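You operate a simulated robot arm through the tools that you are given. There is no shell and no other tool.

You are at the controls of a simulated two-armed robot. One attempt, no reset.

JOB
Test the red button: start the machine, hit it, free it and reset.
Fine: it ends on READY; leave the dials and the black button.

The check looks at the end state, three seconds after you hand in, the way a careful person would. Anything else that was tipped, shoved, dropped, spilled or broken makes it a failure.

ROBOT AND FRAMES
Two 7-joint arms with two-finger grippers on one trunk that stands fixed in place. Base frame: the origin is at the foot of the trunk, x ahead of it, y to its left, z up. Lengths are in mm, angles in degrees, forces in N, time in s.
The left shoulder is at [24, 158, 1357], the right one opposite. With the tool pointing down near the work surface each hand reaches from about 240 to 720 mm from the base axis, measured 20 degrees to its own side. Payload 2.45 kg a hand.
Tool frame (each hand has its own): the origin (TCP) lies between the finger pads and is the grasp point; the fingertips stand 26 mm ahead of it; z points along the fingers, y is the line along which they close. The gripper opens to 96 mm; its body begins 69 mm behind the TCP.
Orientation is told as [roll, pitch, yaw] about the base's x, y, z axes, in that order, counted from this pose: with the fingers straight down and closing along the base's y, the tool's x points along the base's -x, its y along +y and its z along -z.

CONTROLS
- The arms move only by the tool drive_tool. It takes "left_increments", "right_increments" or both (then of equal length, played together; a hand with none holds still); each is a list of rows, each a list of 7 numbers: the shift along the tool's x, y, z in m, then the turn, a rotation vector about the tool's x, y, z in degrees, then the gripper command, from -1 (shut) to 1 (fully open), values between in proportion. In form: [[dx, dy, dz, wx, wy, wz, jaw], ...]. A call has 1 to 20 rows; each row shifts and turns the commanded pose from where the row before left it, along the tool's axes as they then stand. A row lasts 0.2 s, in which the tool goes at most 50 mm and 8.6 degrees; a call with a longer step from one row to the next is refused whole, and so is a gripper value outside its range. A pose out of reach is approached as far as the arm can. The call stops where the force on the tool passes 80 N (or 10 N more than at its start, if that is more) or the arm is blocked; 0.2 s more then pass. Each finger travels about 119.9 mm/s and halts on what it meets, pressing with about 36 N; the grip force reading is that of the motor and also rises with nothing between the fingers. The clock runs only during rows and for 0.2 s after the last one: add rows that do not move to give the fingers time. The reply holds the time, the measured pose of the TCP, the force on the tool along the base axes, the opening and the grip force, in the units named above and with some noise, with the torque about the TCP (base axes, N m) and any sound that the robot's microphone picked up, and new pictures: "views" is both (left out), scene, wrist or none (wrist: the cameras of the hands that moved).
- Cameras (640 x 400 px; columns grow to the right, rows downward): "scene" is now at [23.3, -51, 1819]; the picture's right is [-0.60, -0.80, -0.00], its down [-0.66, 0.50, -0.56] and it looks along [0.45, -0.34, -0.83] (base axes); focal length 361 px, centre (320, 200). "left" rides on the left gripper at [82, -3, -98] in its tool frame; the picture's right is [0.04, 1.00, 0.00], its down [-0.73, 0.03, -0.68] and it looks along [-0.68, 0.03, 0.73] (tool axes); focal length 256 px, centre (320, 200). "right" rides on the right gripper at [82, 3, -98] in its tool frame; the picture's right is [-0.04, 1.00, 0.00], its down [-0.73, -0.03, -0.68] and it looks along [-0.68, -0.03, 0.73] (tool axes); focal length 256 px, centre (320, 200). There is no depth. A picture from a camera that has moved, and an enlarged one, comes with that camera's place and axes in the base frame and with its lens. The place of the scene camera against the robot may be out by one fixed shift of up to 25 mm in any direction.
- lift_body(by): moves the trunk up (or, below 0, down) by that many mm; the arms and the scene camera ride with it, the base frame stays. It gives what a move gives, with no picture.
- head_to(pan, tilt): turns the head with the scene camera to pan (to the left, within 120 degrees either way) and tilt (down, from -29 to 69), counted from straight ahead of the robot (the tilt from the chest, where the trunk bows). It gives what a move gives, and a new picture of the scene camera.
- enlarge(camera, box): a new picture of the part [left, top, right, bottom] of that camera's present view, enlarged. No time passes.
- close_job(): hands the job in; it is judged then, once.

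Places have to be worked out from the pictures, the camera data and where the tool is seen. Open the grippers and draw the arms clear of the work before you hand the job in, unless the task says otherwise.

The tools are called as a command line: name --argument value ..., lists and objects as JSON in quotes. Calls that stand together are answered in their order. drive_tool: Moves the arms, as the interface text tells. Its arguments: {"type":"object","properties":{"left_increments":{"type":"array"},"right_increments":{"type":"array"},"views":{"type":"string","enum":["both","scene","wrist","none"]}},"required":[]} The other tools are called the same way: lift_body (by) moves the trunk up or down; head_to (pan, tilt) turns the head that bears the scene camera; enlarge (camera, box) takes an enlarged picture of a part of a camera's view; close_job () hands the job in.

At the start:

```text
time_s: 0.0
left_tcp_pos: [383.1, -21.1, 1312.0]
left_tool_rot: [0.1, 0.1, 0.0]
left_wrist_force: [0.3, -0.1, -0.1]
left_wrist_torque: [-0.01, 0.01, -0.02]
left_finger_gap: 96.1
left_gripper_force: 0.0
right_tcp_pos: [274.8, -360.7, 1352.8]
right_tool_rot: [0.0, 0.1, 0.0]
right_wrist_force: [-0.3, 0.4, -0.9]
right_wrist_torque: [0.0, -0.03, -0.01]
right_finger_gap: 96.1
right_gripper_force: 0.0
trunk travel left (down, up): [-525.0, 42.0]
head pan, tilt (commanded): [-36.8, 55.6]
```

scene: 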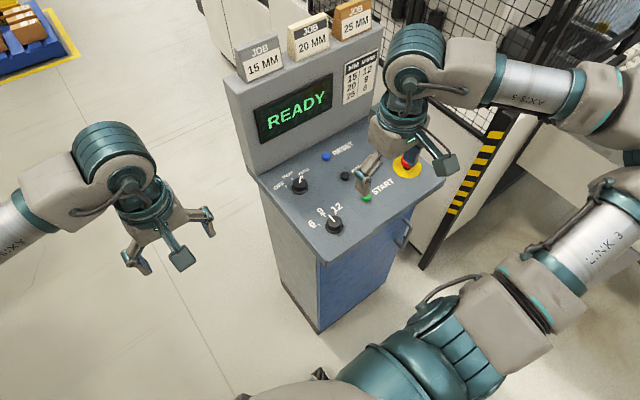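
right: 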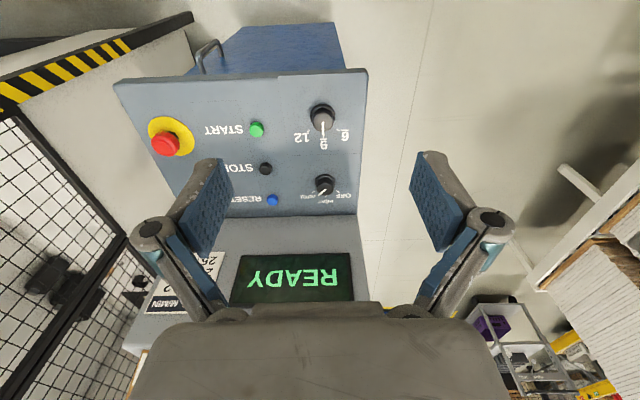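
left: 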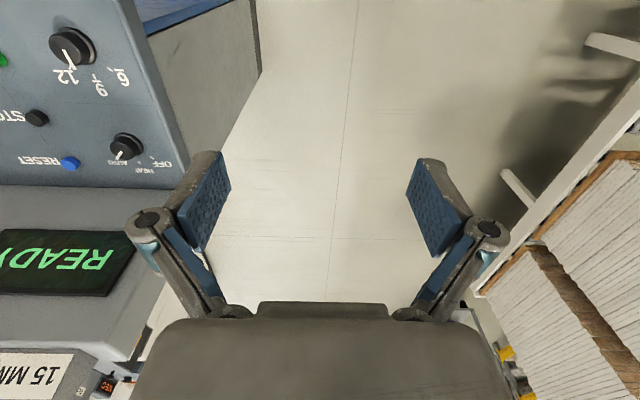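

I'll take a closer look at the panel first, in the scene view and the right wrist view, before moving anything.

enlarge --camera "scene" --box '[220, 60, 460, 250]'

enlarge --camera "right" --box '[100, 60, 380, 235]'

```text
2.11 times, centred on (340, 155) of scene
camera zoom: at [23.3, -51.0, 1819.0], right [-0.6, -0.8, 0.0], down [-0.66, 0.5, -0.56], along [0.45, -0.34, -0.83], focal length 759 px, centre (278, 295)
```

zoom: 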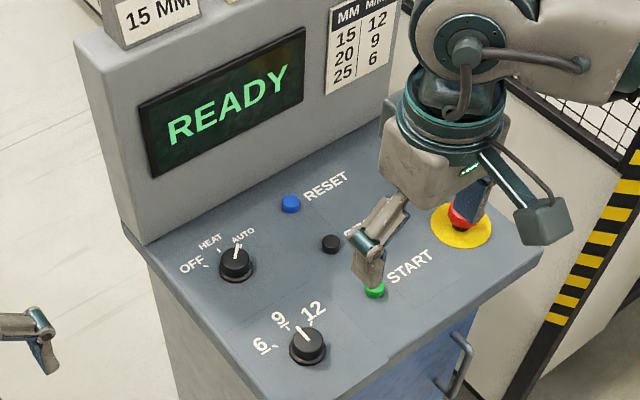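

```text
2.29 times, centred on (240, 148) of right
camera zoom: at [194.0, -356.9, 1451.0], right [0.04, 1.0, 0.0], down [0.73, -0.03, 0.68], along [0.68, -0.03, -0.73], focal length 585 px, centre (503, 320)
```

zoom: 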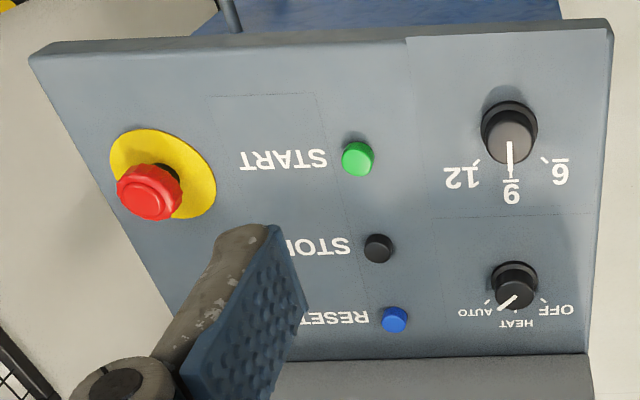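

The console top looks level. Intersecting rays from both wrist cameras puts the button tops near z 1007: START about [420, -487], STOP [510, -487], RESET [600, -487], and the red head about [437, -665, 1018]. I'll turn the head right to check how close the right elbow is to the fence before moving.

head_to --pan -55 --tilt 45

```text
time_s: 0.8
left_tcp_pos: [381.0, -20.0, 1313.3]
left_tool_rot: [0.1, 0.0, 0.0]
left_wrist_force: [0.3, 0.4, -1.0]
left_wrist_torque: [0.0, -0.04, 0.01]
left_finger_gap: 96.1
left_gripper_force: 0.1
right_tcp_pos: [272.9, -359.5, 1352.5]
right_tool_rot: [0.0, -0.1, 0.0]
right_wrist_force: [0.2, -0.3, 0.2]
right_wrist_torque: [0.02, -0.01, -0.02]
right_finger_gap: 95.9
right_gripper_force: 0.1
trunk travel left (down, up): [-525.0, 42.0]
head pan, tilt (commanded): [-55.0, 45.0]
camera scene: at [12.9, -74.8, 1833.2], right [-0.82, -0.57, 0.0], down [-0.41, 0.58, -0.7], along [0.4, -0.58, -0.71], focal length 361 px, centre (320, 200)
```

scene: 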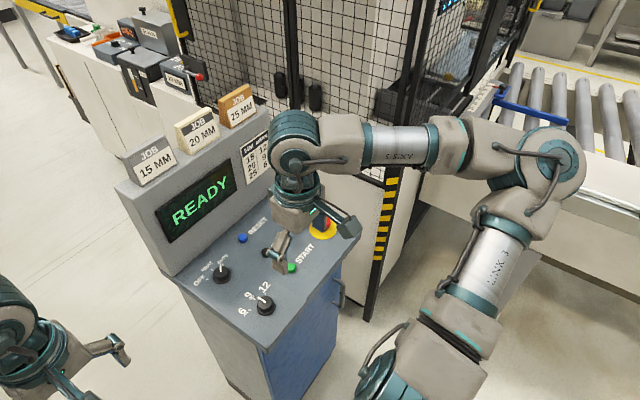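

The post foot computes to about [310, -990], far from where the arm will work. I'll close the right gripper and bring it above START, about 100 mm clear of it.

drive_tool --right_increments '[[-0.018, -0.016, 0.02, 0, 0, 0, -1], [-0.018, -0.016, 0.025, 0, 0, 0, -1], [-0.018, -0.016, 0.025, 0, 0, 0, -1], [-0.018, -0.016, 0.025, 0, 0, 0, -1], [-0.018, -0.016, 0.025, 0, 0, 0, -1], [-0.018, -0.016, 0.025, 0, 0, 0, -1], [-0.018, -0.016, 0.025, 0, 0, 0, -1], [-0.018, -0.016, 0.025, 0, 0, 0, -1], [0, 0, 0.02, 0, 0, 0, -1], [0, 0, 0, 0, 0, 0, -1]]' --views "both"

```text
time_s: 3.0
left_tcp_pos: [379.5, -19.2, 1314.3]
left_tool_rot: [0.0, -0.1, 0.1]
left_wrist_force: [0.1, 0.2, 0.4]
left_wrist_torque: [-0.01, -0.01, -0.01]
left_finger_gap: 96.0
left_gripper_force: 0.1
right_tcp_pos: [417.2, -486.0, 1137.2]
right_tool_rot: [0.0, -0.2, 0.1]
right_wrist_force: [0.3, -0.1, 0.8]
right_wrist_torque: [-0.02, -0.02, 0.02]
right_finger_gap: 0.0
right_gripper_force: 28.2
trunk travel left (down, up): [-525.0, 42.0]
head pan, tilt (commanded): [-55.0, 45.0]
camera scene: at [13.2, -75.7, 1833.2], right [-0.82, -0.57, 0.0], down [-0.41, 0.58, -0.7], along [0.4, -0.58, -0.71], focal length 361 px, centre (320, 200)
camera right: at [336.4, -481.9, 1236.4], right [0.04, 1.0, 0.0], down [0.73, -0.03, 0.68], along [0.68, -0.03, -0.73], focal length 256 px, centre (320, 200)
```

scene: 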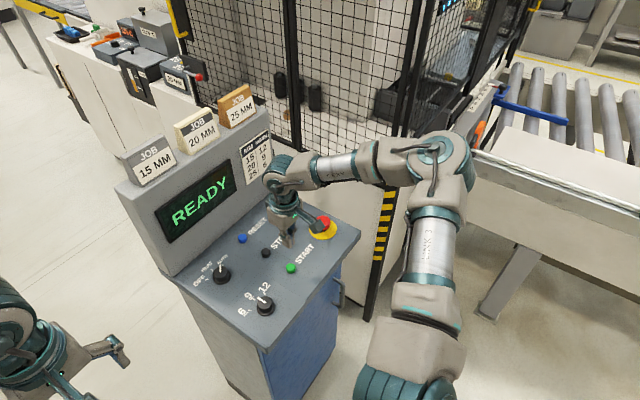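
right: 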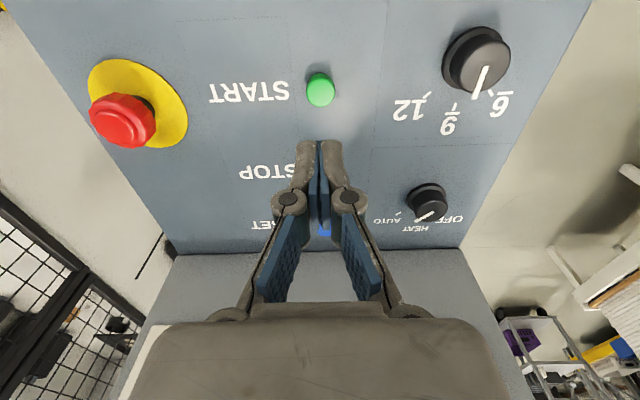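

The closed fingertips are at [417, -486], and the new view puts START at about [418, -486], so they line up. I'll descend to just above the button.

drive_tool --right_increments '[[-0.001, 0, 0.025, 0, 0, 0, -1], [0, 0, 0.025, 0, 0, 0, -1], [0, 0, 0.02, 0, 0, 0, -1], [0, 0, 0.01, 0, 0, 0, -1], [0, 0, 0, 0, 0, 0, -1]]' --views "both"

```text
time_s: 4.2
left_tcp_pos: [380.6, -19.7, 1312.5]
left_tool_rot: [0.0, -0.1, 0.0]
left_wrist_force: [0.3, -0.3, 1.1]
left_wrist_torque: [-0.01, -0.02, -0.02]
left_finger_gap: 96.3
left_gripper_force: 0.1
right_tcp_pos: [419.3, -486.5, 1057.2]
right_tool_rot: [0.1, -0.1, 0.0]
right_wrist_force: [0.4, -0.7, -0.2]
right_wrist_torque: [0.01, -0.01, 0.0]
right_finger_gap: 0.0
right_gripper_force: 28.2
trunk travel left (down, up): [-525.0, 42.0]
head pan, tilt (commanded): [-55.0, 45.0]
camera scene: at [14.2, -75.9, 1833.2], right [-0.82, -0.57, 0.0], down [-0.41, 0.58, -0.7], along [0.4, -0.58, -0.71], focal length 361 px, centre (320, 200)
camera right: at [337.6, -482.8, 1155.8], right [0.04, 1.0, 0.0], down [0.73, -0.03, 0.68], along [0.68, -0.03, -0.73], focal length 256 px, centre (320, 200)
```

scene: 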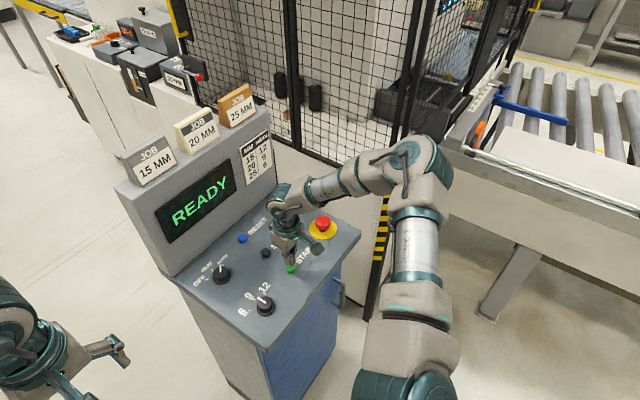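
right: 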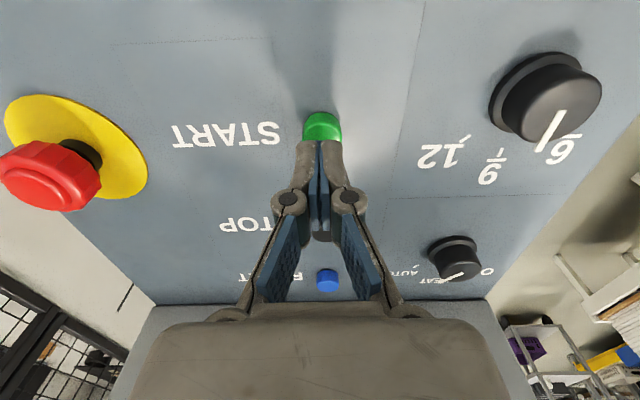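

The tips are now about 25 mm above the expected button top. I'll zoom in to check the alignment over START.

enlarge --camera "right" --box '[260, 80, 390, 165]'

enlarge --camera "right" --box '[0, 70, 180, 230]'

```text
4.71 times, centred on (325, 122) of right
camera zoom: at [337.6, -482.8, 1155.8], right [0.04, 1.0, 0.0], down [0.73, -0.03, 0.68], along [0.68, -0.03, -0.73], focal length 1205 px, centre (296, 565)
```

zoom: 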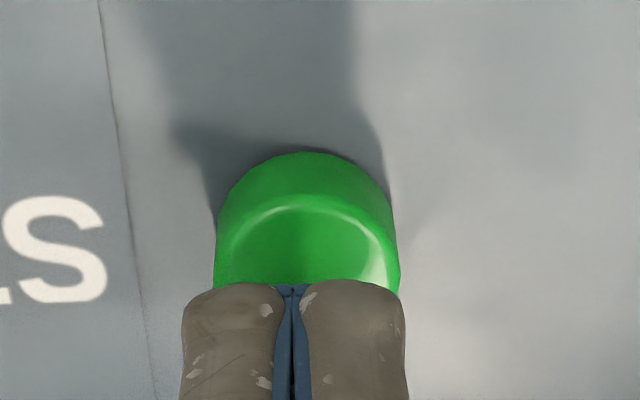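

```text
2.50 times, centred on (90, 150) of right
camera zoom: at [337.6, -482.8, 1155.8], right [0.04, 1.0, 0.0], down [0.73, -0.03, 0.68], along [0.68, -0.03, -0.73], focal length 640 px, centre (895, 325)
```

zoom: 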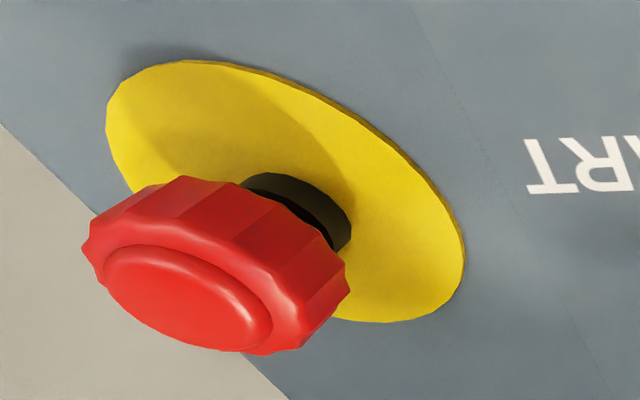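

The fingertips sit squarely over the 25 mm green button. I'll press down in small steps and check the force and display.

drive_tool --right_increments '[[0, 0, 0.015, 0, 0, 0, -1], [0, 0, 0.004, 0, 0, 0, -1], [0, 0, 0.003, 0, 0, 0, -1], [0, 0, 0.003, 0, 0, 0, -1]]' --views "both"

```text
time_s: 5.2
left_tcp_pos: [381.6, -19.7, 1314.2]
left_tool_rot: [0.0, 0.0, 0.1]
left_wrist_force: [-0.2, -0.4, 0.2]
left_wrist_torque: [-0.02, -0.01, -0.02]
left_finger_gap: 96.0
left_gripper_force: 0.0
right_tcp_pos: [420.1, -488.0, 1033.9]
right_tool_rot: [0.0, -0.1, 0.0]
right_wrist_force: [-0.7, -1.0, 4.4]
right_wrist_torque: [0.04, 0.02, 0.0]
right_finger_gap: 6.4
right_gripper_force: 28.6
trunk travel left (down, up): [-525.0, 42.0]
head pan, tilt (commanded): [-55.0, 45.0]
heard: click
camera scene: at [14.0, -74.8, 1833.3], right [-0.82, -0.57, 0.0], down [-0.41, 0.58, -0.7], along [0.4, -0.58, -0.71], focal length 361 px, centre (320, 200)
camera right: at [338.1, -482.9, 1132.4], right [0.04, 1.0, 0.0], down [0.73, -0.03, 0.68], along [0.68, -0.03, -0.73], focal length 256 px, centre (320, 200)
```

scene: 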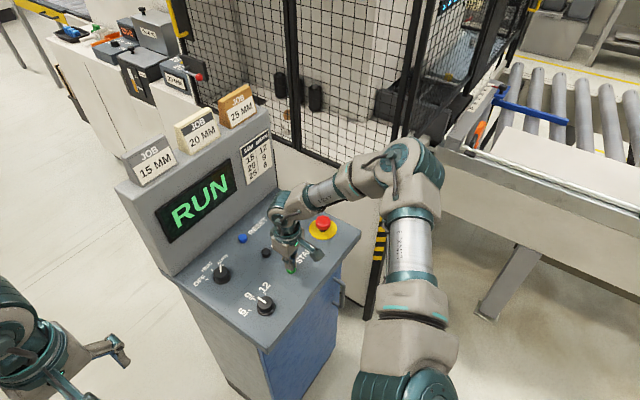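
right: 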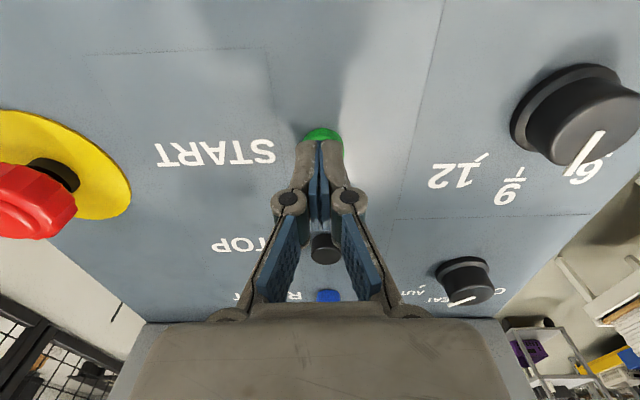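

The display went to RUN with a click. I'll lift off and move over the red mushroom head.

drive_tool --right_increments '[[0, 0, -0.03, 0, 0, 0, -1], [0, 0, -0.04, 0, 0, 0, -1], [0, 0, -0.03, 0, 0, 0, -1], [-0.002, -0.03, 0, 0, 0, 0, -1], [-0.003, -0.03, 0, 0, 0, 0, -1], [-0.003, -0.03, 0, 0, 0, 0, -1], [-0.003, -0.03, 0, 0, 0, 0, -1], [-0.003, -0.03, 0, 0, 0, 0, -1], [-0.003, -0.027, 0, 0, 0, 0, -1], [0, 0, 0, 0, 0, 0, -1]]' --views "both"

```text
time_s: 7.4
left_tcp_pos: [380.2, -21.8, 1314.8]
left_tool_rot: [0.2, 0.0, 0.0]
left_wrist_force: [-0.4, 0.7, 0.9]
left_wrist_torque: [0.02, 0.0, -0.03]
left_finger_gap: 96.0
left_gripper_force: 0.0
right_tcp_pos: [424.7, -549.4, 1133.6]
right_tool_rot: [0.1, -0.1, -0.1]
right_wrist_force: [0.3, 0.9, -0.2]
right_wrist_torque: [-0.01, 0.01, -0.02]
right_finger_gap: 0.0
right_gripper_force: 28.4
right hand out of reach, approached as far as the arm can: row 6, 7, 8, 9
trunk travel left (down, up): [-525.0, 42.0]
head pan, tilt (commanded): [-55.0, 45.0]
camera scene: at [14.0, -77.4, 1833.1], right [-0.82, -0.57, 0.0], down [-0.41, 0.58, -0.7], along [0.4, -0.58, -0.71], focal length 361 px, centre (320, 200)
camera right: at [342.6, -545.8, 1232.2], right [0.04, 1.0, 0.0], down [0.73, -0.03, 0.68], along [0.68, -0.03, -0.73], focal length 256 px, centre (320, 200)
```

scene: 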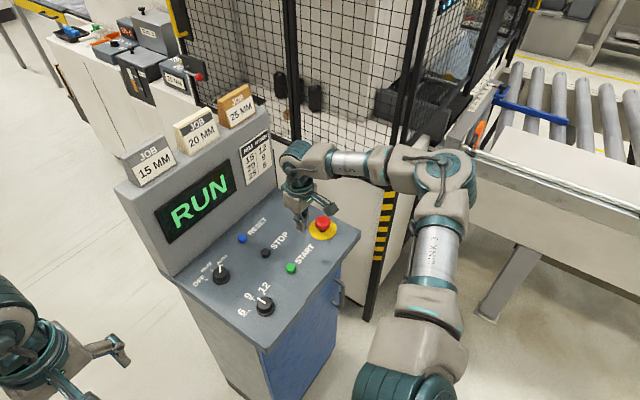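
right: 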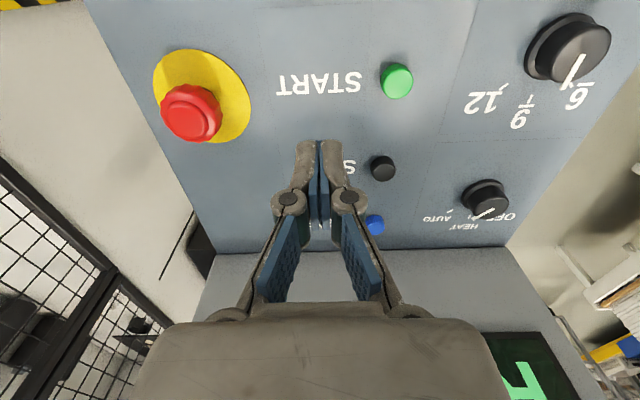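

The hand stopped at [425, -549]. The arm isn't fully extended, so a wrist joint is probably at its limit with this yaw. I'll turn the tool with the arm's azimuth, yaw toward -30, staying at this safe height.

drive_tool --right_increments '[[0, 0, 0, 0, 0, 7.5, -1], [0, 0, 0, 0, 0, 7.5, -1], [0, 0, 0, 0, 0, 7.5, -1], [0, 0, 0, 0, 0, 7.5, -1], [0, 0, 0, 0, 0, 0, -1]]' --views "both"

```text
time_s: 8.6
left_tcp_pos: [380.7, -20.8, 1313.0]
left_tool_rot: [0.1, -0.1, 0.0]
left_wrist_force: [0.0, -0.3, 0.5]
left_wrist_torque: [-0.03, 0.01, 0.02]
left_finger_gap: 95.8
left_gripper_force: 0.1
right_tcp_pos: [424.4, -548.7, 1133.6]
right_tool_rot: [0.1, -0.1, -30.1]
right_wrist_force: [-0.7, -0.5, 0.6]
right_wrist_torque: [-0.01, -0.01, -0.03]
right_finger_gap: 0.0
right_gripper_force: 29.1
trunk travel left (down, up): [-525.0, 42.0]
head pan, tilt (commanded): [-55.0, 45.0]
camera scene: at [14.1, -76.7, 1833.1], right [-0.82, -0.57, 0.0], down [-0.41, 0.58, -0.7], along [0.4, -0.58, -0.71], focal length 361 px, centre (320, 200)
camera right: at [355.8, -504.6, 1231.8], right [0.54, 0.84, 0.0], down [0.62, -0.39, 0.68], along [0.57, -0.36, -0.73], focal length 256 px, centre (320, 200)
```

scene: 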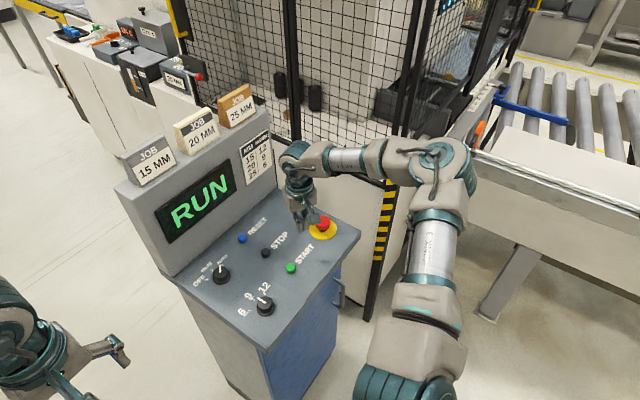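
right: 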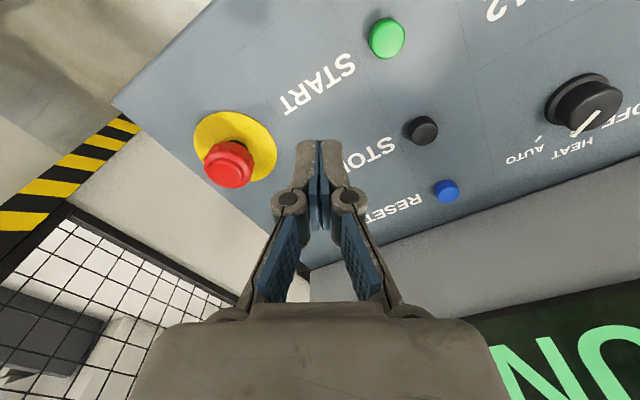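

The yaw to -30 worked, and this view puts the red head near [433, -661]. I'll retry the move over it at the same height.

drive_tool --right_increments '[[-0.016, -0.023, 0, 0, 0, 0, -1], [-0.016, -0.023, 0, 0, 0, 0, -1], [-0.016, -0.023, 0, 0, 0, 0, -1], [-0.016, -0.023, 0, 0, 0, 0, -1], [0, 0, 0, 0, 0, 0, -1]]' --views "both"

```text
time_s: 9.8
left_tcp_pos: [382.1, -20.1, 1313.6]
left_tool_rot: [0.0, 0.1, 0.0]
left_wrist_force: [-0.3, -0.5, 0.0]
left_wrist_torque: [-0.01, 0.03, -0.03]
left_finger_gap: 96.1
left_gripper_force: 0.1
right_tcp_pos: [433.4, -662.4, 1132.6]
right_tool_rot: [0.1, -0.2, -30.0]
right_wrist_force: [-0.2, 0.0, 0.5]
right_wrist_torque: [-0.02, -0.01, 0.02]
right_finger_gap: 0.1
right_gripper_force: 28.5
trunk travel left (down, up): [-525.0, 42.0]
head pan, tilt (commanded): [-55.0, 45.0]
camera scene: at [14.3, -77.2, 1833.1], right [-0.82, -0.57, 0.0], down [-0.41, 0.58, -0.7], along [0.4, -0.58, -0.71], focal length 361 px, centre (320, 200)
camera right: at [366.0, -618.1, 1231.5], right [0.53, 0.85, 0.0], down [0.62, -0.39, 0.68], along [0.57, -0.36, -0.73], focal length 256 px, centre (320, 200)
```

scene: 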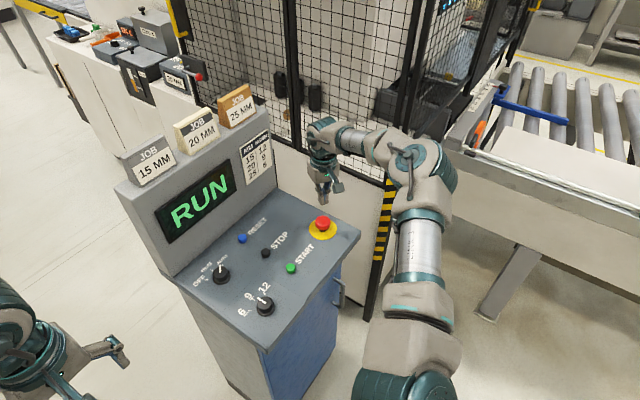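
right: 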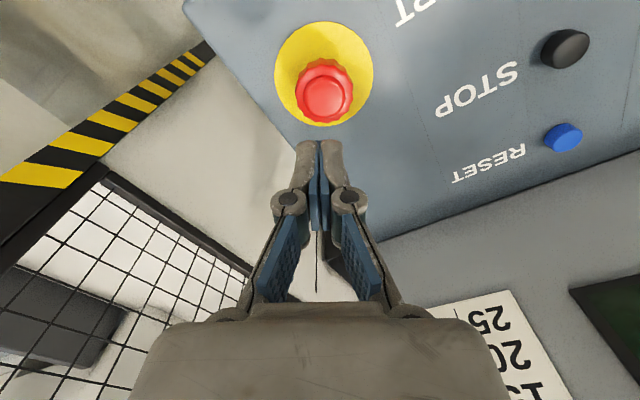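

Now above the red button. I'll zoom in to fix the head's centre more precisely and look for release markings.

enlarge --camera "right" --box '[255, 10, 395, 155]'

```text
2.76 times, centred on (325, 82) of right
camera zoom: at [366.0, -618.1, 1231.5], right [0.53, 0.85, 0.0], down [0.62, -0.39, 0.68], along [0.57, -0.36, -0.73], focal length 706 px, centre (306, 524)
```

zoom: 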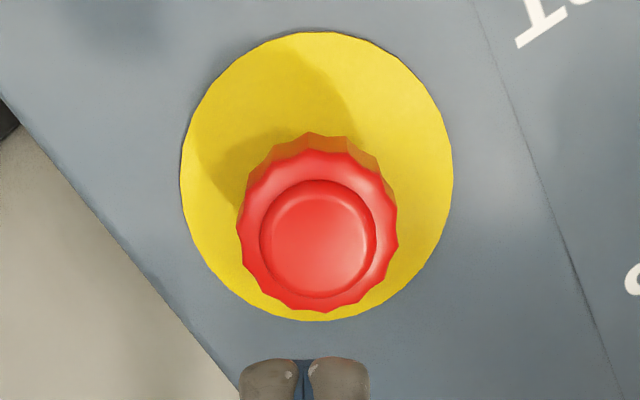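

The head is fluted, about 43 mm across, which suggests twist release, with its top centre at about [430, -654, 1037]. I'll shift to centre and descend most of the way.

drive_tool --right_increments '[[0.0065, 0.0055, 0, 0, 0, 0, -1], [0, 0, 0.025, 0, 0, 0, -1], [0, 0, 0.025, 0, 0, 0, -1], [0, 0, 0, 0, 0, 0, -1]]' --views "both"

```text
time_s: 10.8
left_tcp_pos: [380.4, -21.3, 1313.4]
left_tool_rot: [-0.1, -0.1, 0.0]
left_wrist_force: [0.3, 0.1, 0.6]
left_wrist_torque: [0.02, 0.0, -0.01]
left_finger_gap: 96.1
left_gripper_force: 0.0
right_tcp_pos: [431.1, -653.3, 1083.9]
right_tool_rot: [0.0, -0.1, -30.0]
right_wrist_force: [-0.3, -0.3, 0.2]
right_wrist_torque: [0.0, -0.04, -0.02]
right_finger_gap: 0.3
right_gripper_force: 27.9
trunk travel left (down, up): [-525.0, 42.0]
head pan, tilt (commanded): [-55.0, 45.0]
camera scene: at [14.1, -77.5, 1833.1], right [-0.82, -0.57, 0.0], down [-0.41, 0.58, -0.7], along [0.4, -0.58, -0.71], focal length 361 px, centre (320, 200)
camera right: at [362.3, -609.5, 1180.8], right [0.53, 0.85, 0.0], down [0.62, -0.39, 0.68], along [0.57, -0.36, -0.73], focal length 256 px, centre (320, 200)
```

scene: 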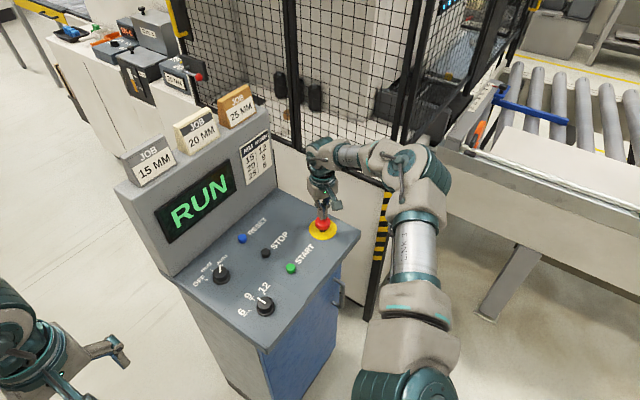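
right: 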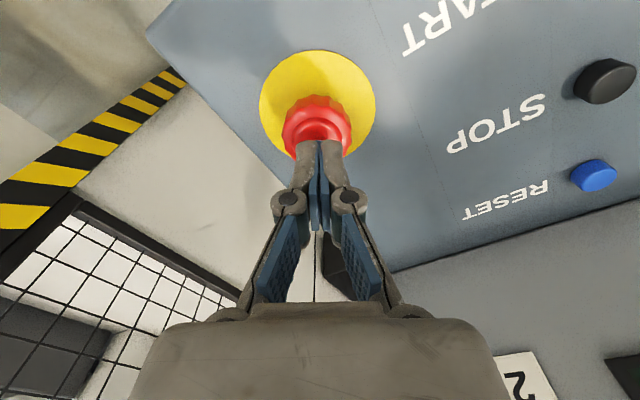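

The tips are about 20 mm above the head and well centred. I'll press down in small steps.

drive_tool --right_increments '[[0, 0, 0.014, 0, 0, 0, -1], [0, 0, 0.004, 0, 0, 0, -1], [0, 0, 0.003, 0, 0, 0, -1], [0, 0, 0.003, 0, 0, 0, -1], [0, 0, 0.003, 0, 0, 0, -1]]' --views "both"

```text
time_s: 12.0
left_tcp_pos: [380.4, -19.0, 1314.3]
left_tool_rot: [0.0, -0.1, 0.0]
left_wrist_force: [0.1, 0.4, 0.2]
left_wrist_torque: [0.0, 0.02, 0.0]
left_finger_gap: 95.7
left_gripper_force: 0.0
right_tcp_pos: [431.3, -653.7, 1057.4]
right_tool_rot: [0.0, -0.2, -30.0]
right_wrist_force: [2.3, -1.8, 8.5]
right_wrist_torque: [-0.08, -0.06, 0.0]
right_finger_gap: 6.2
right_gripper_force: 28.6
trunk travel left (down, up): [-525.0, 42.0]
head pan, tilt (commanded): [-55.0, 45.0]
heard: click
camera scene: at [13.4, -75.0, 1833.3], right [-0.82, -0.57, 0.0], down [-0.41, 0.58, -0.7], along [0.4, -0.58, -0.71], focal length 361 px, centre (320, 200)
camera right: at [362.1, -608.8, 1155.5], right [0.53, 0.84, 0.0], down [0.62, -0.39, 0.68], along [0.58, -0.36, -0.73], focal length 256 px, centre (320, 200)
```

scene: 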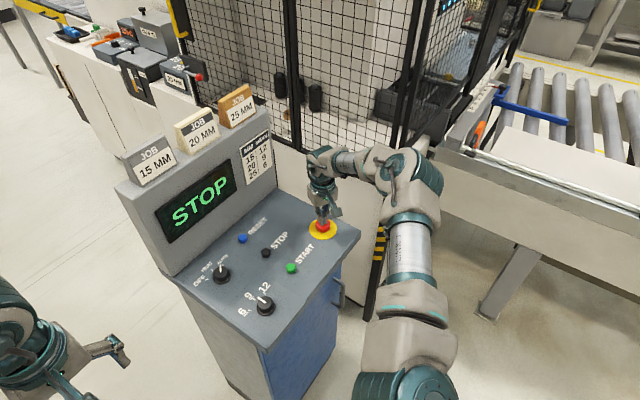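
right: 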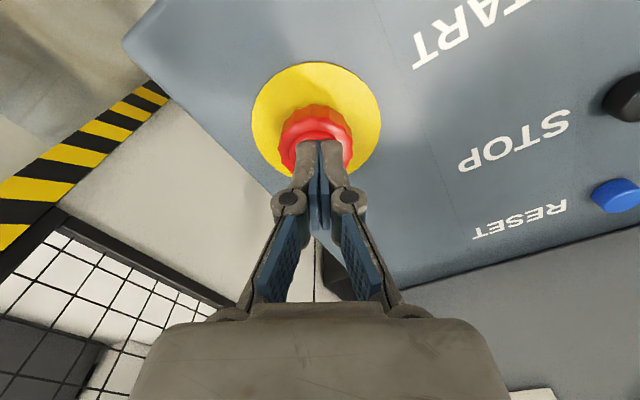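

The display shows STOP, and there was a click. I'll lift straight up, open the fingers wide and check whether the head stayed down.

drive_tool --right_increments '[[0, 0, -0.03, 0, 0, 0, -1], [0, 0, -0.04, 0, 0, 0, -1], [0, 0, 0, 0, 0, 0, 0.6], [0, 0, 0, 0, 0, 0, 0.6], [0, 0, 0, 0, 0, 0, 0.6]]' --views "both"

enlarge --camera "right" --box '[255, 10, 395, 155]'

enlarge --camera "scene" --box '[150, 130, 400, 290]'

```text
time_s: 13.2
left_tcp_pos: [380.8, -21.0, 1313.2]
left_tool_rot: [0.0, -0.2, 0.0]
left_wrist_force: [-0.8, 0.8, 0.3]
left_wrist_torque: [0.01, 0.01, -0.01]
left_finger_gap: 96.0
left_gripper_force: 0.1
right_tcp_pos: [431.8, -653.9, 1126.1]
right_tool_rot: [0.0, 0.0, -30.0]
right_wrist_force: [-0.4, -0.5, 1.1]
right_wrist_torque: [0.03, 0.01, -0.03]
right_finger_gap: 76.8
right_gripper_force: 0.0
trunk travel left (down, up): [-525.0, 42.0]
head pan, tilt (commanded): [-55.0, 45.0]
camera scene: at [13.8, -76.9, 1833.1], right [-0.82, -0.57, 0.0], down [-0.41, 0.58, -0.7], along [0.4, -0.58, -0.71], focal length 361 px, centre (320, 200)
camera right: at [362.4, -609.5, 1224.9], right [0.53, 0.85, 0.0], down [0.62, -0.39, 0.68], along [0.57, -0.36, -0.73], focal length 256 px, centre (320, 200)
```

scene: 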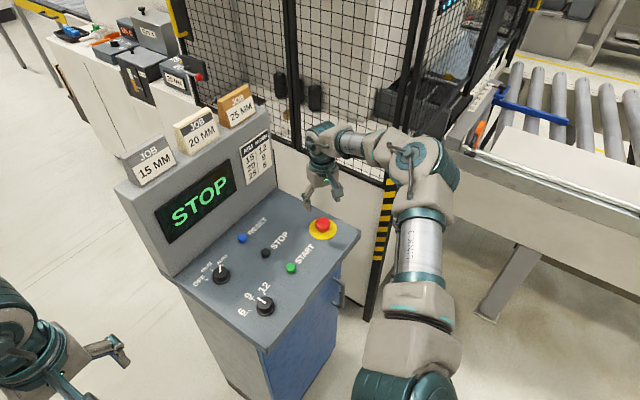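
right: 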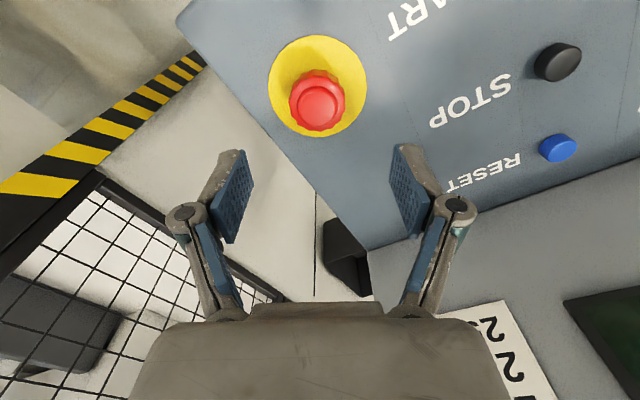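

```text
2.76 times, centred on (325, 82) of right
camera zoom: at [362.4, -609.5, 1224.9], right [0.53, 0.85, 0.0], down [0.62, -0.39, 0.68], along [0.57, -0.36, -0.73], focal length 706 px, centre (306, 524)
```

zoom: 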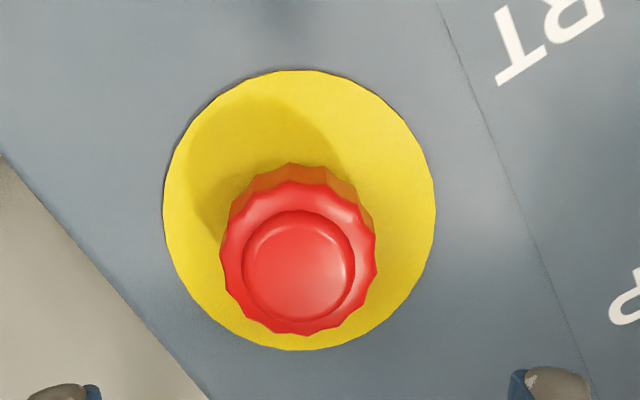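

```text
2.50 times, centred on (275, 210) of scene
camera zoom: at [13.8, -76.9, 1833.1], right [-0.82, -0.57, 0.0], down [-0.41, 0.58, -0.7], along [0.4, -0.58, -0.71], focal length 902 px, centre (432, 175)
```

zoom: 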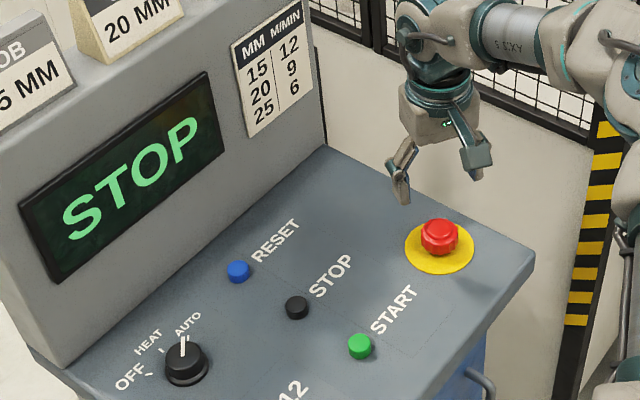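

The head stayed down: its top is now about z 1031 with its centre near [429, -654], above a plate at about z 988. I'll descend with the fingers open around the head until the tips are about 1005, then look before gripping.

drive_tool --right_increments '[[0.0022, -0.0013, 0.02, 0, 0, 0, 0.6], [0, 0, 0.025, 0, 0, 0, 0.6], [0, 0, 0.025, 0, 0, 0, 0.6], [0, 0, 0.015, 0, 0, 0, 0.6], [0, 0, 0.01, 0, 0, 0, 0.6], [0, 0, 0, 0, 0, 0, 0.6]]' --views "both"

enlarge --camera "right" --box '[200, 60, 440, 210]'

enlarge --camera "scene" --box '[260, 130, 380, 260]'

```text
time_s: 14.6
left_tcp_pos: [380.5, -18.7, 1313.7]
left_tool_rot: [-0.1, 0.0, 0.0]
left_wrist_force: [0.7, -0.1, 0.0]
left_wrist_torque: [-0.01, -0.01, 0.02]
left_finger_gap: 96.0
left_gripper_force: 0.1
right_tcp_pos: [427.3, -649.9, 1030.4]
right_tool_rot: [-0.1, 0.0, -30.1]
right_wrist_force: [-0.3, 0.3, 0.6]
right_wrist_torque: [0.03, -0.01, 0.03]
right_finger_gap: 76.6
right_gripper_force: 0.1
trunk travel left (down, up): [-525.0, 42.0]
head pan, tilt (commanded): [-55.0, 45.0]
camera scene: at [14.3, -76.8, 1833.1], right [-0.82, -0.57, 0.0], down [-0.41, 0.58, -0.7], along [0.4, -0.58, -0.71], focal length 361 px, centre (320, 200)
camera right: at [359.1, -607.3, 1128.8], right [0.53, 0.84, 0.0], down [0.62, -0.39, 0.68], along [0.57, -0.36, -0.73], focal length 256 px, centre (320, 200)
```

scene: 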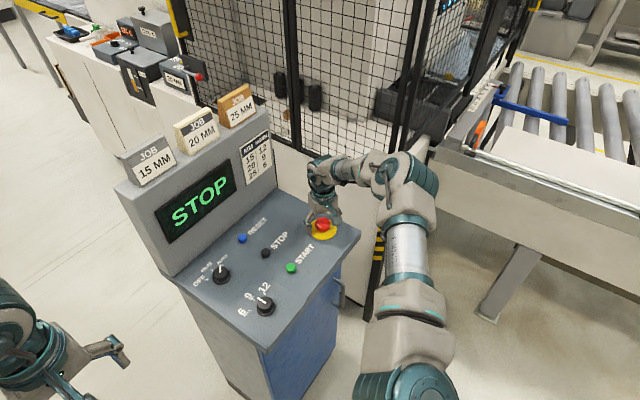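
right: 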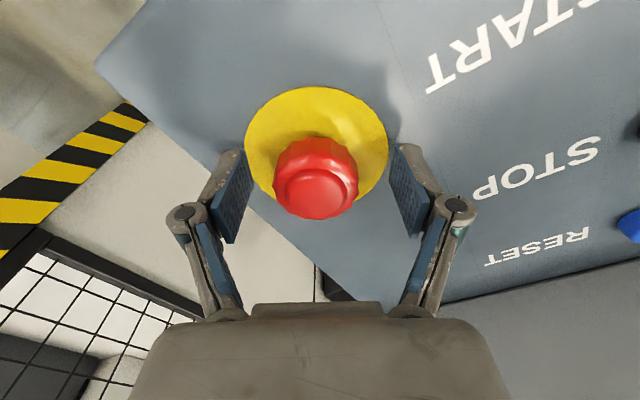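

```text
2.67 times, centred on (320, 135) of right
camera zoom: at [359.1, -607.3, 1128.8], right [0.53, 0.84, 0.0], down [0.62, -0.39, 0.68], along [0.57, -0.36, -0.73], focal length 683 px, centre (320, 373)
```

zoom: 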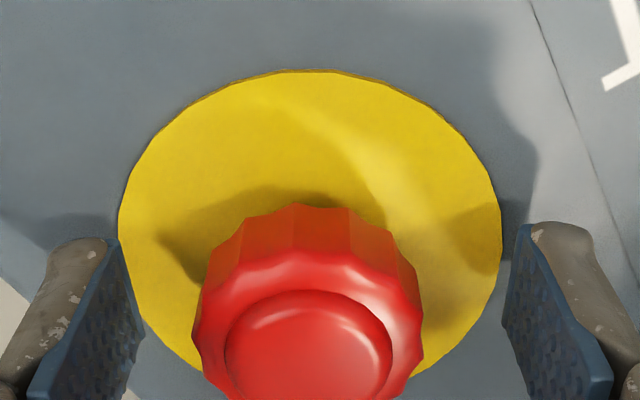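

```text
3.08 times, centred on (320, 195) of scene
camera zoom: at [14.3, -76.8, 1833.1], right [-0.82, -0.57, 0.0], down [-0.41, 0.58, -0.7], along [0.4, -0.58, -0.71], focal length 1110 px, centre (320, 215)
```

zoom: 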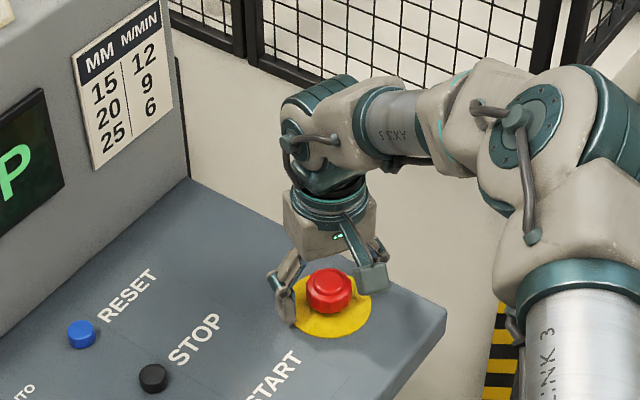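

The fingers straddle the head, but it sits about 2.5 mm toward tool -y and 4 mm toward tool -x from the TCP. I'll correct that before closing.

drive_tool --right_increments '[[-0.0037, -0.0025, 0, 0, 0, 0, 0.6], [0, 0, 0, 0, 0, 0, 0.6], [0, 0, 0, 0, 0, 0, 0.6]]' --views "wrist"

enlarge --camera "right" --box '[200, 80, 440, 230]'

```text
time_s: 15.4
left_tcp_pos: [379.8, -20.6, 1313.8]
left_tool_rot: [0.0, -0.1, -0.1]
left_wrist_force: [-0.5, -0.2, 0.0]
left_wrist_torque: [0.02, 0.01, 0.01]
left_finger_gap: 96.3
left_gripper_force: 0.1
right_tcp_pos: [430.7, -655.6, 1031.6]
right_tool_rot: [0.0, -0.1, -30.0]
right_wrist_force: [-0.1, -0.4, -0.1]
right_wrist_torque: [-0.02, 0.0, 0.05]
right_finger_gap: 76.8
right_gripper_force: 0.2
trunk travel left (down, up): [-525.0, 42.0]
head pan, tilt (commanded): [-55.0, 45.0]
camera right: at [360.9, -611.6, 1129.3], right [0.53, 0.85, 0.0], down [0.62, -0.39, 0.68], along [0.57, -0.36, -0.73], focal length 256 px, centre (320, 200)
```

right: 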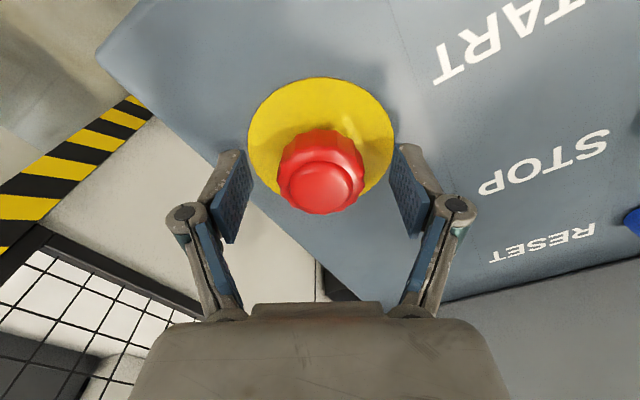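

```text
2.67 times, centred on (320, 155) of right
camera zoom: at [360.9, -611.6, 1129.3], right [0.53, 0.85, 0.0], down [0.62, -0.39, 0.68], along [0.57, -0.36, -0.73], focal length 683 px, centre (320, 320)
```

zoom: 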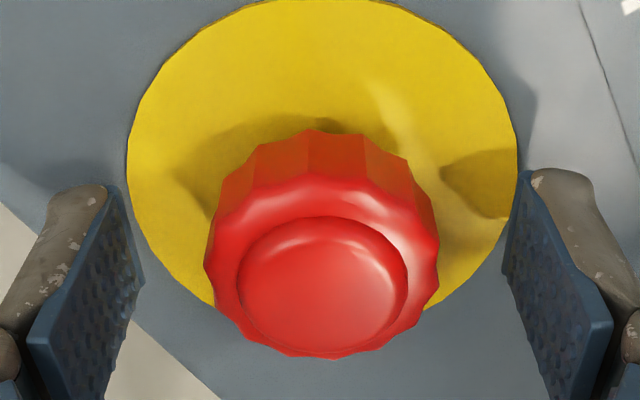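

The head is now centred between the pads. I'll close on it.

drive_tool --right_increments '[[0, 0, 0, 0, 0, 0, -1], [0, 0, 0, 0, 0, 0, -1], [0, 0, 0, 0, 0, 0, -1], [0, 0, 0, 0, 0, 0, -1]]' --views "both"

```text
time_s: 16.4
left_tcp_pos: [380.1, -19.9, 1313.5]
left_tool_rot: [0.0, -0.1, 0.0]
left_wrist_force: [0.1, 0.6, -0.8]
left_wrist_torque: [0.02, 0.0, -0.04]
left_finger_gap: 96.2
left_gripper_force: 0.1
right_tcp_pos: [430.0, -654.6, 1030.7]
right_tool_rot: [-0.1, -0.1, -30.0]
right_wrist_force: [1.4, -0.7, 1.3]
right_wrist_torque: [0.05, -0.06, 0.0]
right_finger_gap: 42.1
right_gripper_force: 45.4
trunk travel left (down, up): [-525.0, 42.0]
head pan, tilt (commanded): [-55.0, 45.0]
camera scene: at [14.7, -75.9, 1833.2], right [-0.82, -0.57, 0.0], down [-0.41, 0.58, -0.7], along [0.4, -0.58, -0.71], focal length 361 px, centre (320, 200)
camera right: at [361.3, -611.2, 1129.5], right [0.53, 0.85, 0.0], down [0.62, -0.39, 0.68], along [0.57, -0.36, -0.73], focal length 256 px, centre (320, 200)
```

scene: 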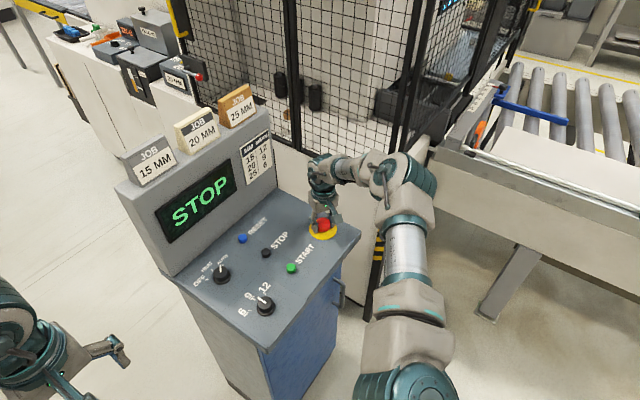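
right: 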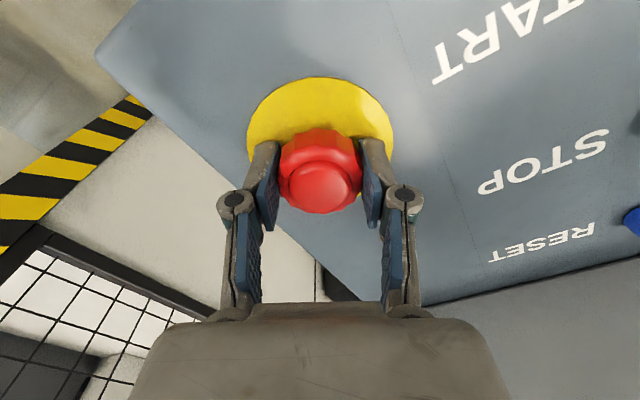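

Gripped firmly at a 42 mm gap. I'll twist clockwise as seen from above, which is +z in the tool frame, starting with 15 degrees while watching the torque and sound.

drive_tool --right_increments '[[0, 0, 0, 0, 0, 5, -1], [0, 0, 0, 0, 0, 5, -1], [0, 0, 0, 0, 0, 5, -1], [0, 0, 0, 0, 0, 0, -1]]' --views "wrist"

```text
time_s: 17.4
left_tcp_pos: [381.2, -18.5, 1312.0]
left_tool_rot: [-0.1, -0.1, 0.1]
left_wrist_force: [-0.2, 0.3, 0.4]
left_wrist_torque: [0.02, -0.04, 0.02]
left_finger_gap: 96.0
left_gripper_force: 0.0
right_tcp_pos: [429.8, -655.6, 1032.0]
right_tool_rot: [0.0, 0.0, -45.2]
right_wrist_force: [2.3, 5.2, 0.0]
right_wrist_torque: [0.15, -0.08, 0.03]
right_finger_gap: 42.1
right_gripper_force: 45.3
trunk travel left (down, up): [-525.0, 42.0]
head pan, tilt (commanded): [-55.0, 45.0]
camera right: at [375.2, -594.9, 1129.7], right [0.74, 0.68, 0.0], down [0.5, -0.54, 0.68], along [0.46, -0.5, -0.73], focal length 256 px, centre (320, 200)
```

right: 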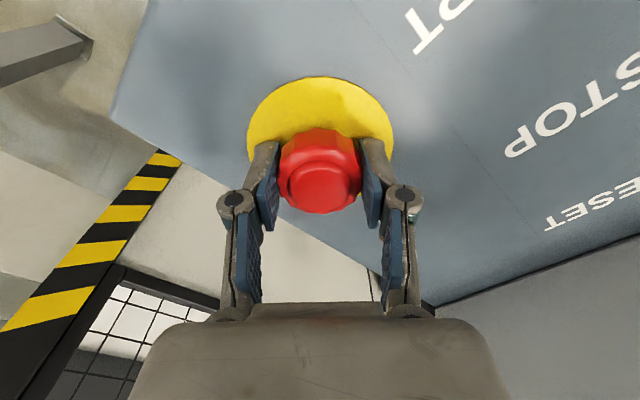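

The twist met little resistance and there's been no click yet, 15 degrees in. I'll keep turning clockwise in small steps.

drive_tool --right_increments '[[0, 0, 0, 0, 0, 5, -1], [0, 0, 0, 0, 0, 5, -1], [0, 0, 0, 0, 0, 5, -1], [0, 0, 0, 0, 0, 5, -1], [0, 0, 0, 0, 0, 0, -1]]' --views "both"

```text
time_s: 18.6
left_tcp_pos: [380.8, -18.1, 1313.1]
left_tool_rot: [-0.1, -0.1, 0.1]
left_wrist_force: [0.2, 0.8, 0.1]
left_wrist_torque: [-0.05, 0.02, 0.0]
left_finger_gap: 95.9
left_gripper_force: 0.0
right_tcp_pos: [430.2, -654.9, 1033.1]
right_tool_rot: [0.0, -0.1, -64.9]
right_wrist_force: [0.2, 9.5, 4.3]
right_wrist_torque: [0.37, 0.04, 0.07]
right_finger_gap: 42.2
right_gripper_force: 45.2
trunk travel left (down, up): [-525.0, 42.0]
head pan, tilt (commanded): [-55.0, 45.0]
camera scene: at [13.9, -70.5, 1833.4], right [-0.82, -0.57, 0.0], down [-0.41, 0.58, -0.71], along [0.4, -0.58, -0.71], focal length 361 px, centre (320, 200)
camera right: at [398.9, -579.5, 1131.2], right [0.92, 0.39, 0.0], down [0.28, -0.68, 0.68], along [0.26, -0.63, -0.73], focal length 256 px, centre (320, 200)
```

scene: 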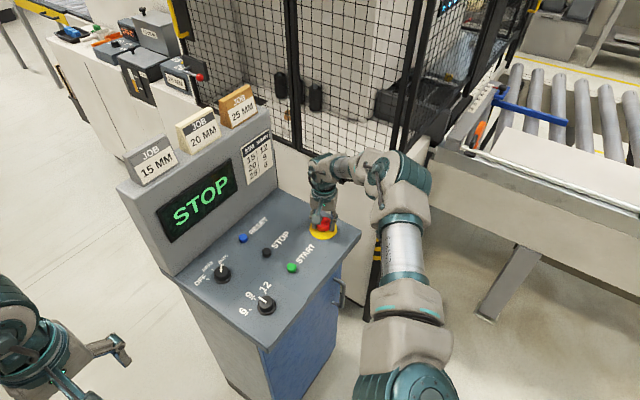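
right: 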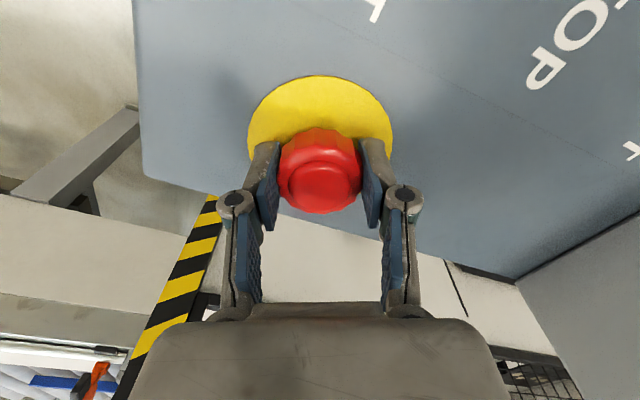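

35 degrees in, there's a small lateral load and slight upward push. I'll check whether the head is turning with the fingers.

enlarge --camera "right" --box '[220, 60, 420, 225]'

enlarge --camera "scene" --box '[260, 130, 380, 260]'

```text
2.42 times, centred on (320, 142) of right
camera zoom: at [398.9, -579.5, 1131.2], right [0.92, 0.39, 0.0], down [0.28, -0.68, 0.68], along [0.26, -0.63, -0.73], focal length 621 px, centre (320, 339)
```

zoom: 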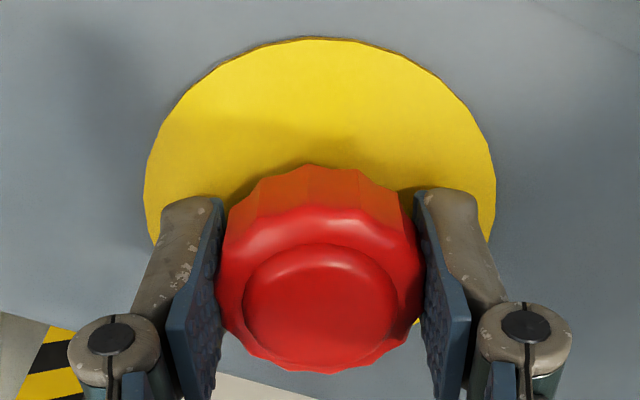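

```text
3.08 times, centred on (320, 195) of scene
camera zoom: at [13.9, -70.5, 1833.4], right [-0.82, -0.57, 0.0], down [-0.41, 0.58, -0.71], along [0.4, -0.58, -0.71], focal length 1110 px, centre (320, 215)
```

zoom: 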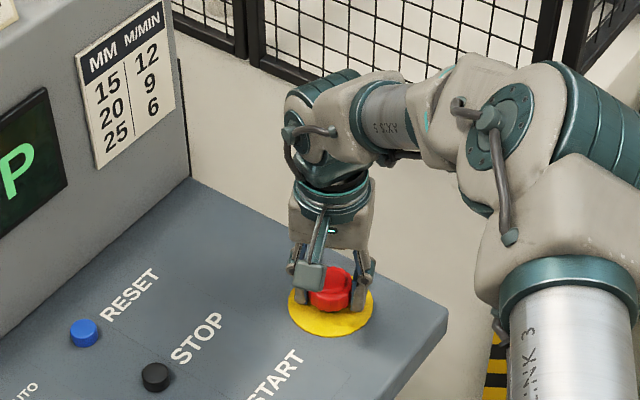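

The grip holds. I'll ease the side load by about 2 mm toward +y and keep twisting clockwise.

drive_tool --right_increments '[[0.0018, 0.0008, 0, 0, 0, 0, -1], [0, 0, 0, 0, 0, 5, -1], [0, 0, 0, 0, 0, 5, -1], [0, 0, 0, 0, 0, 5, -1], [0, 0, 0, 0, 0, 0, -1]]' --views "both"

```text
time_s: 19.8
left_tcp_pos: [381.3, -19.6, 1313.1]
left_tool_rot: [-0.1, 0.1, 0.0]
left_wrist_force: [0.4, 0.4, -1.1]
left_wrist_torque: [-0.01, 0.01, -0.03]
left_finger_gap: 95.9
left_gripper_force: 0.0
right_tcp_pos: [430.5, -655.1, 1031.5]
right_tool_rot: [0.0, 0.0, -80.1]
right_wrist_force: [3.5, -0.1, 4.2]
right_wrist_torque: [-0.06, -0.01, 0.7]
right_finger_gap: 42.2
right_gripper_force: 44.9
trunk travel left (down, up): [-525.0, 42.0]
head pan, tilt (commanded): [-55.0, 45.0]
camera scene: at [14.8, -75.2, 1833.2], right [-0.82, -0.57, 0.0], down [-0.41, 0.58, -0.7], along [0.4, -0.58, -0.71], focal length 361 px, centre (320, 200)
camera right: at [419.4, -574.1, 1129.8], right [0.99, 0.13, 0.0], down [0.1, -0.73, 0.68], along [0.09, -0.67, -0.73], focal length 256 px, centre (320, 200)
```

scene: 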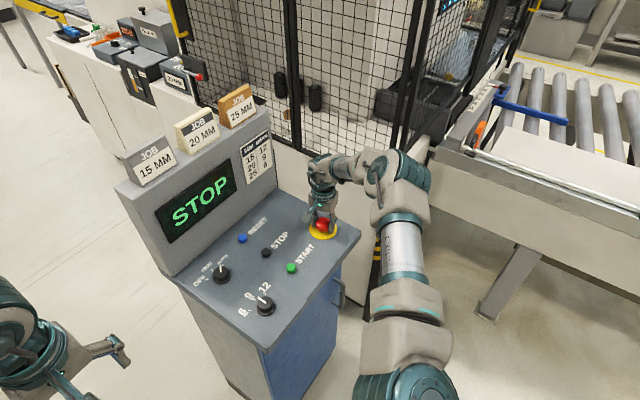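
right: 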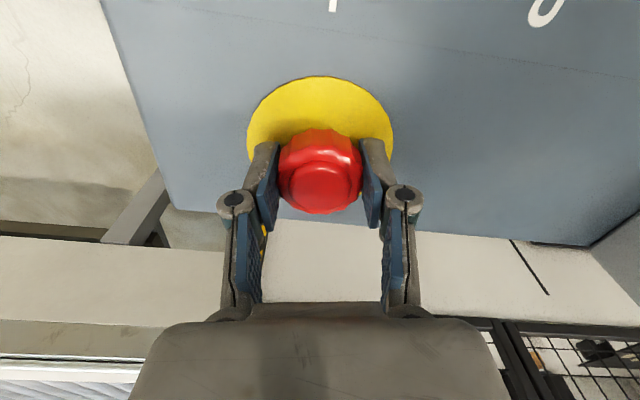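

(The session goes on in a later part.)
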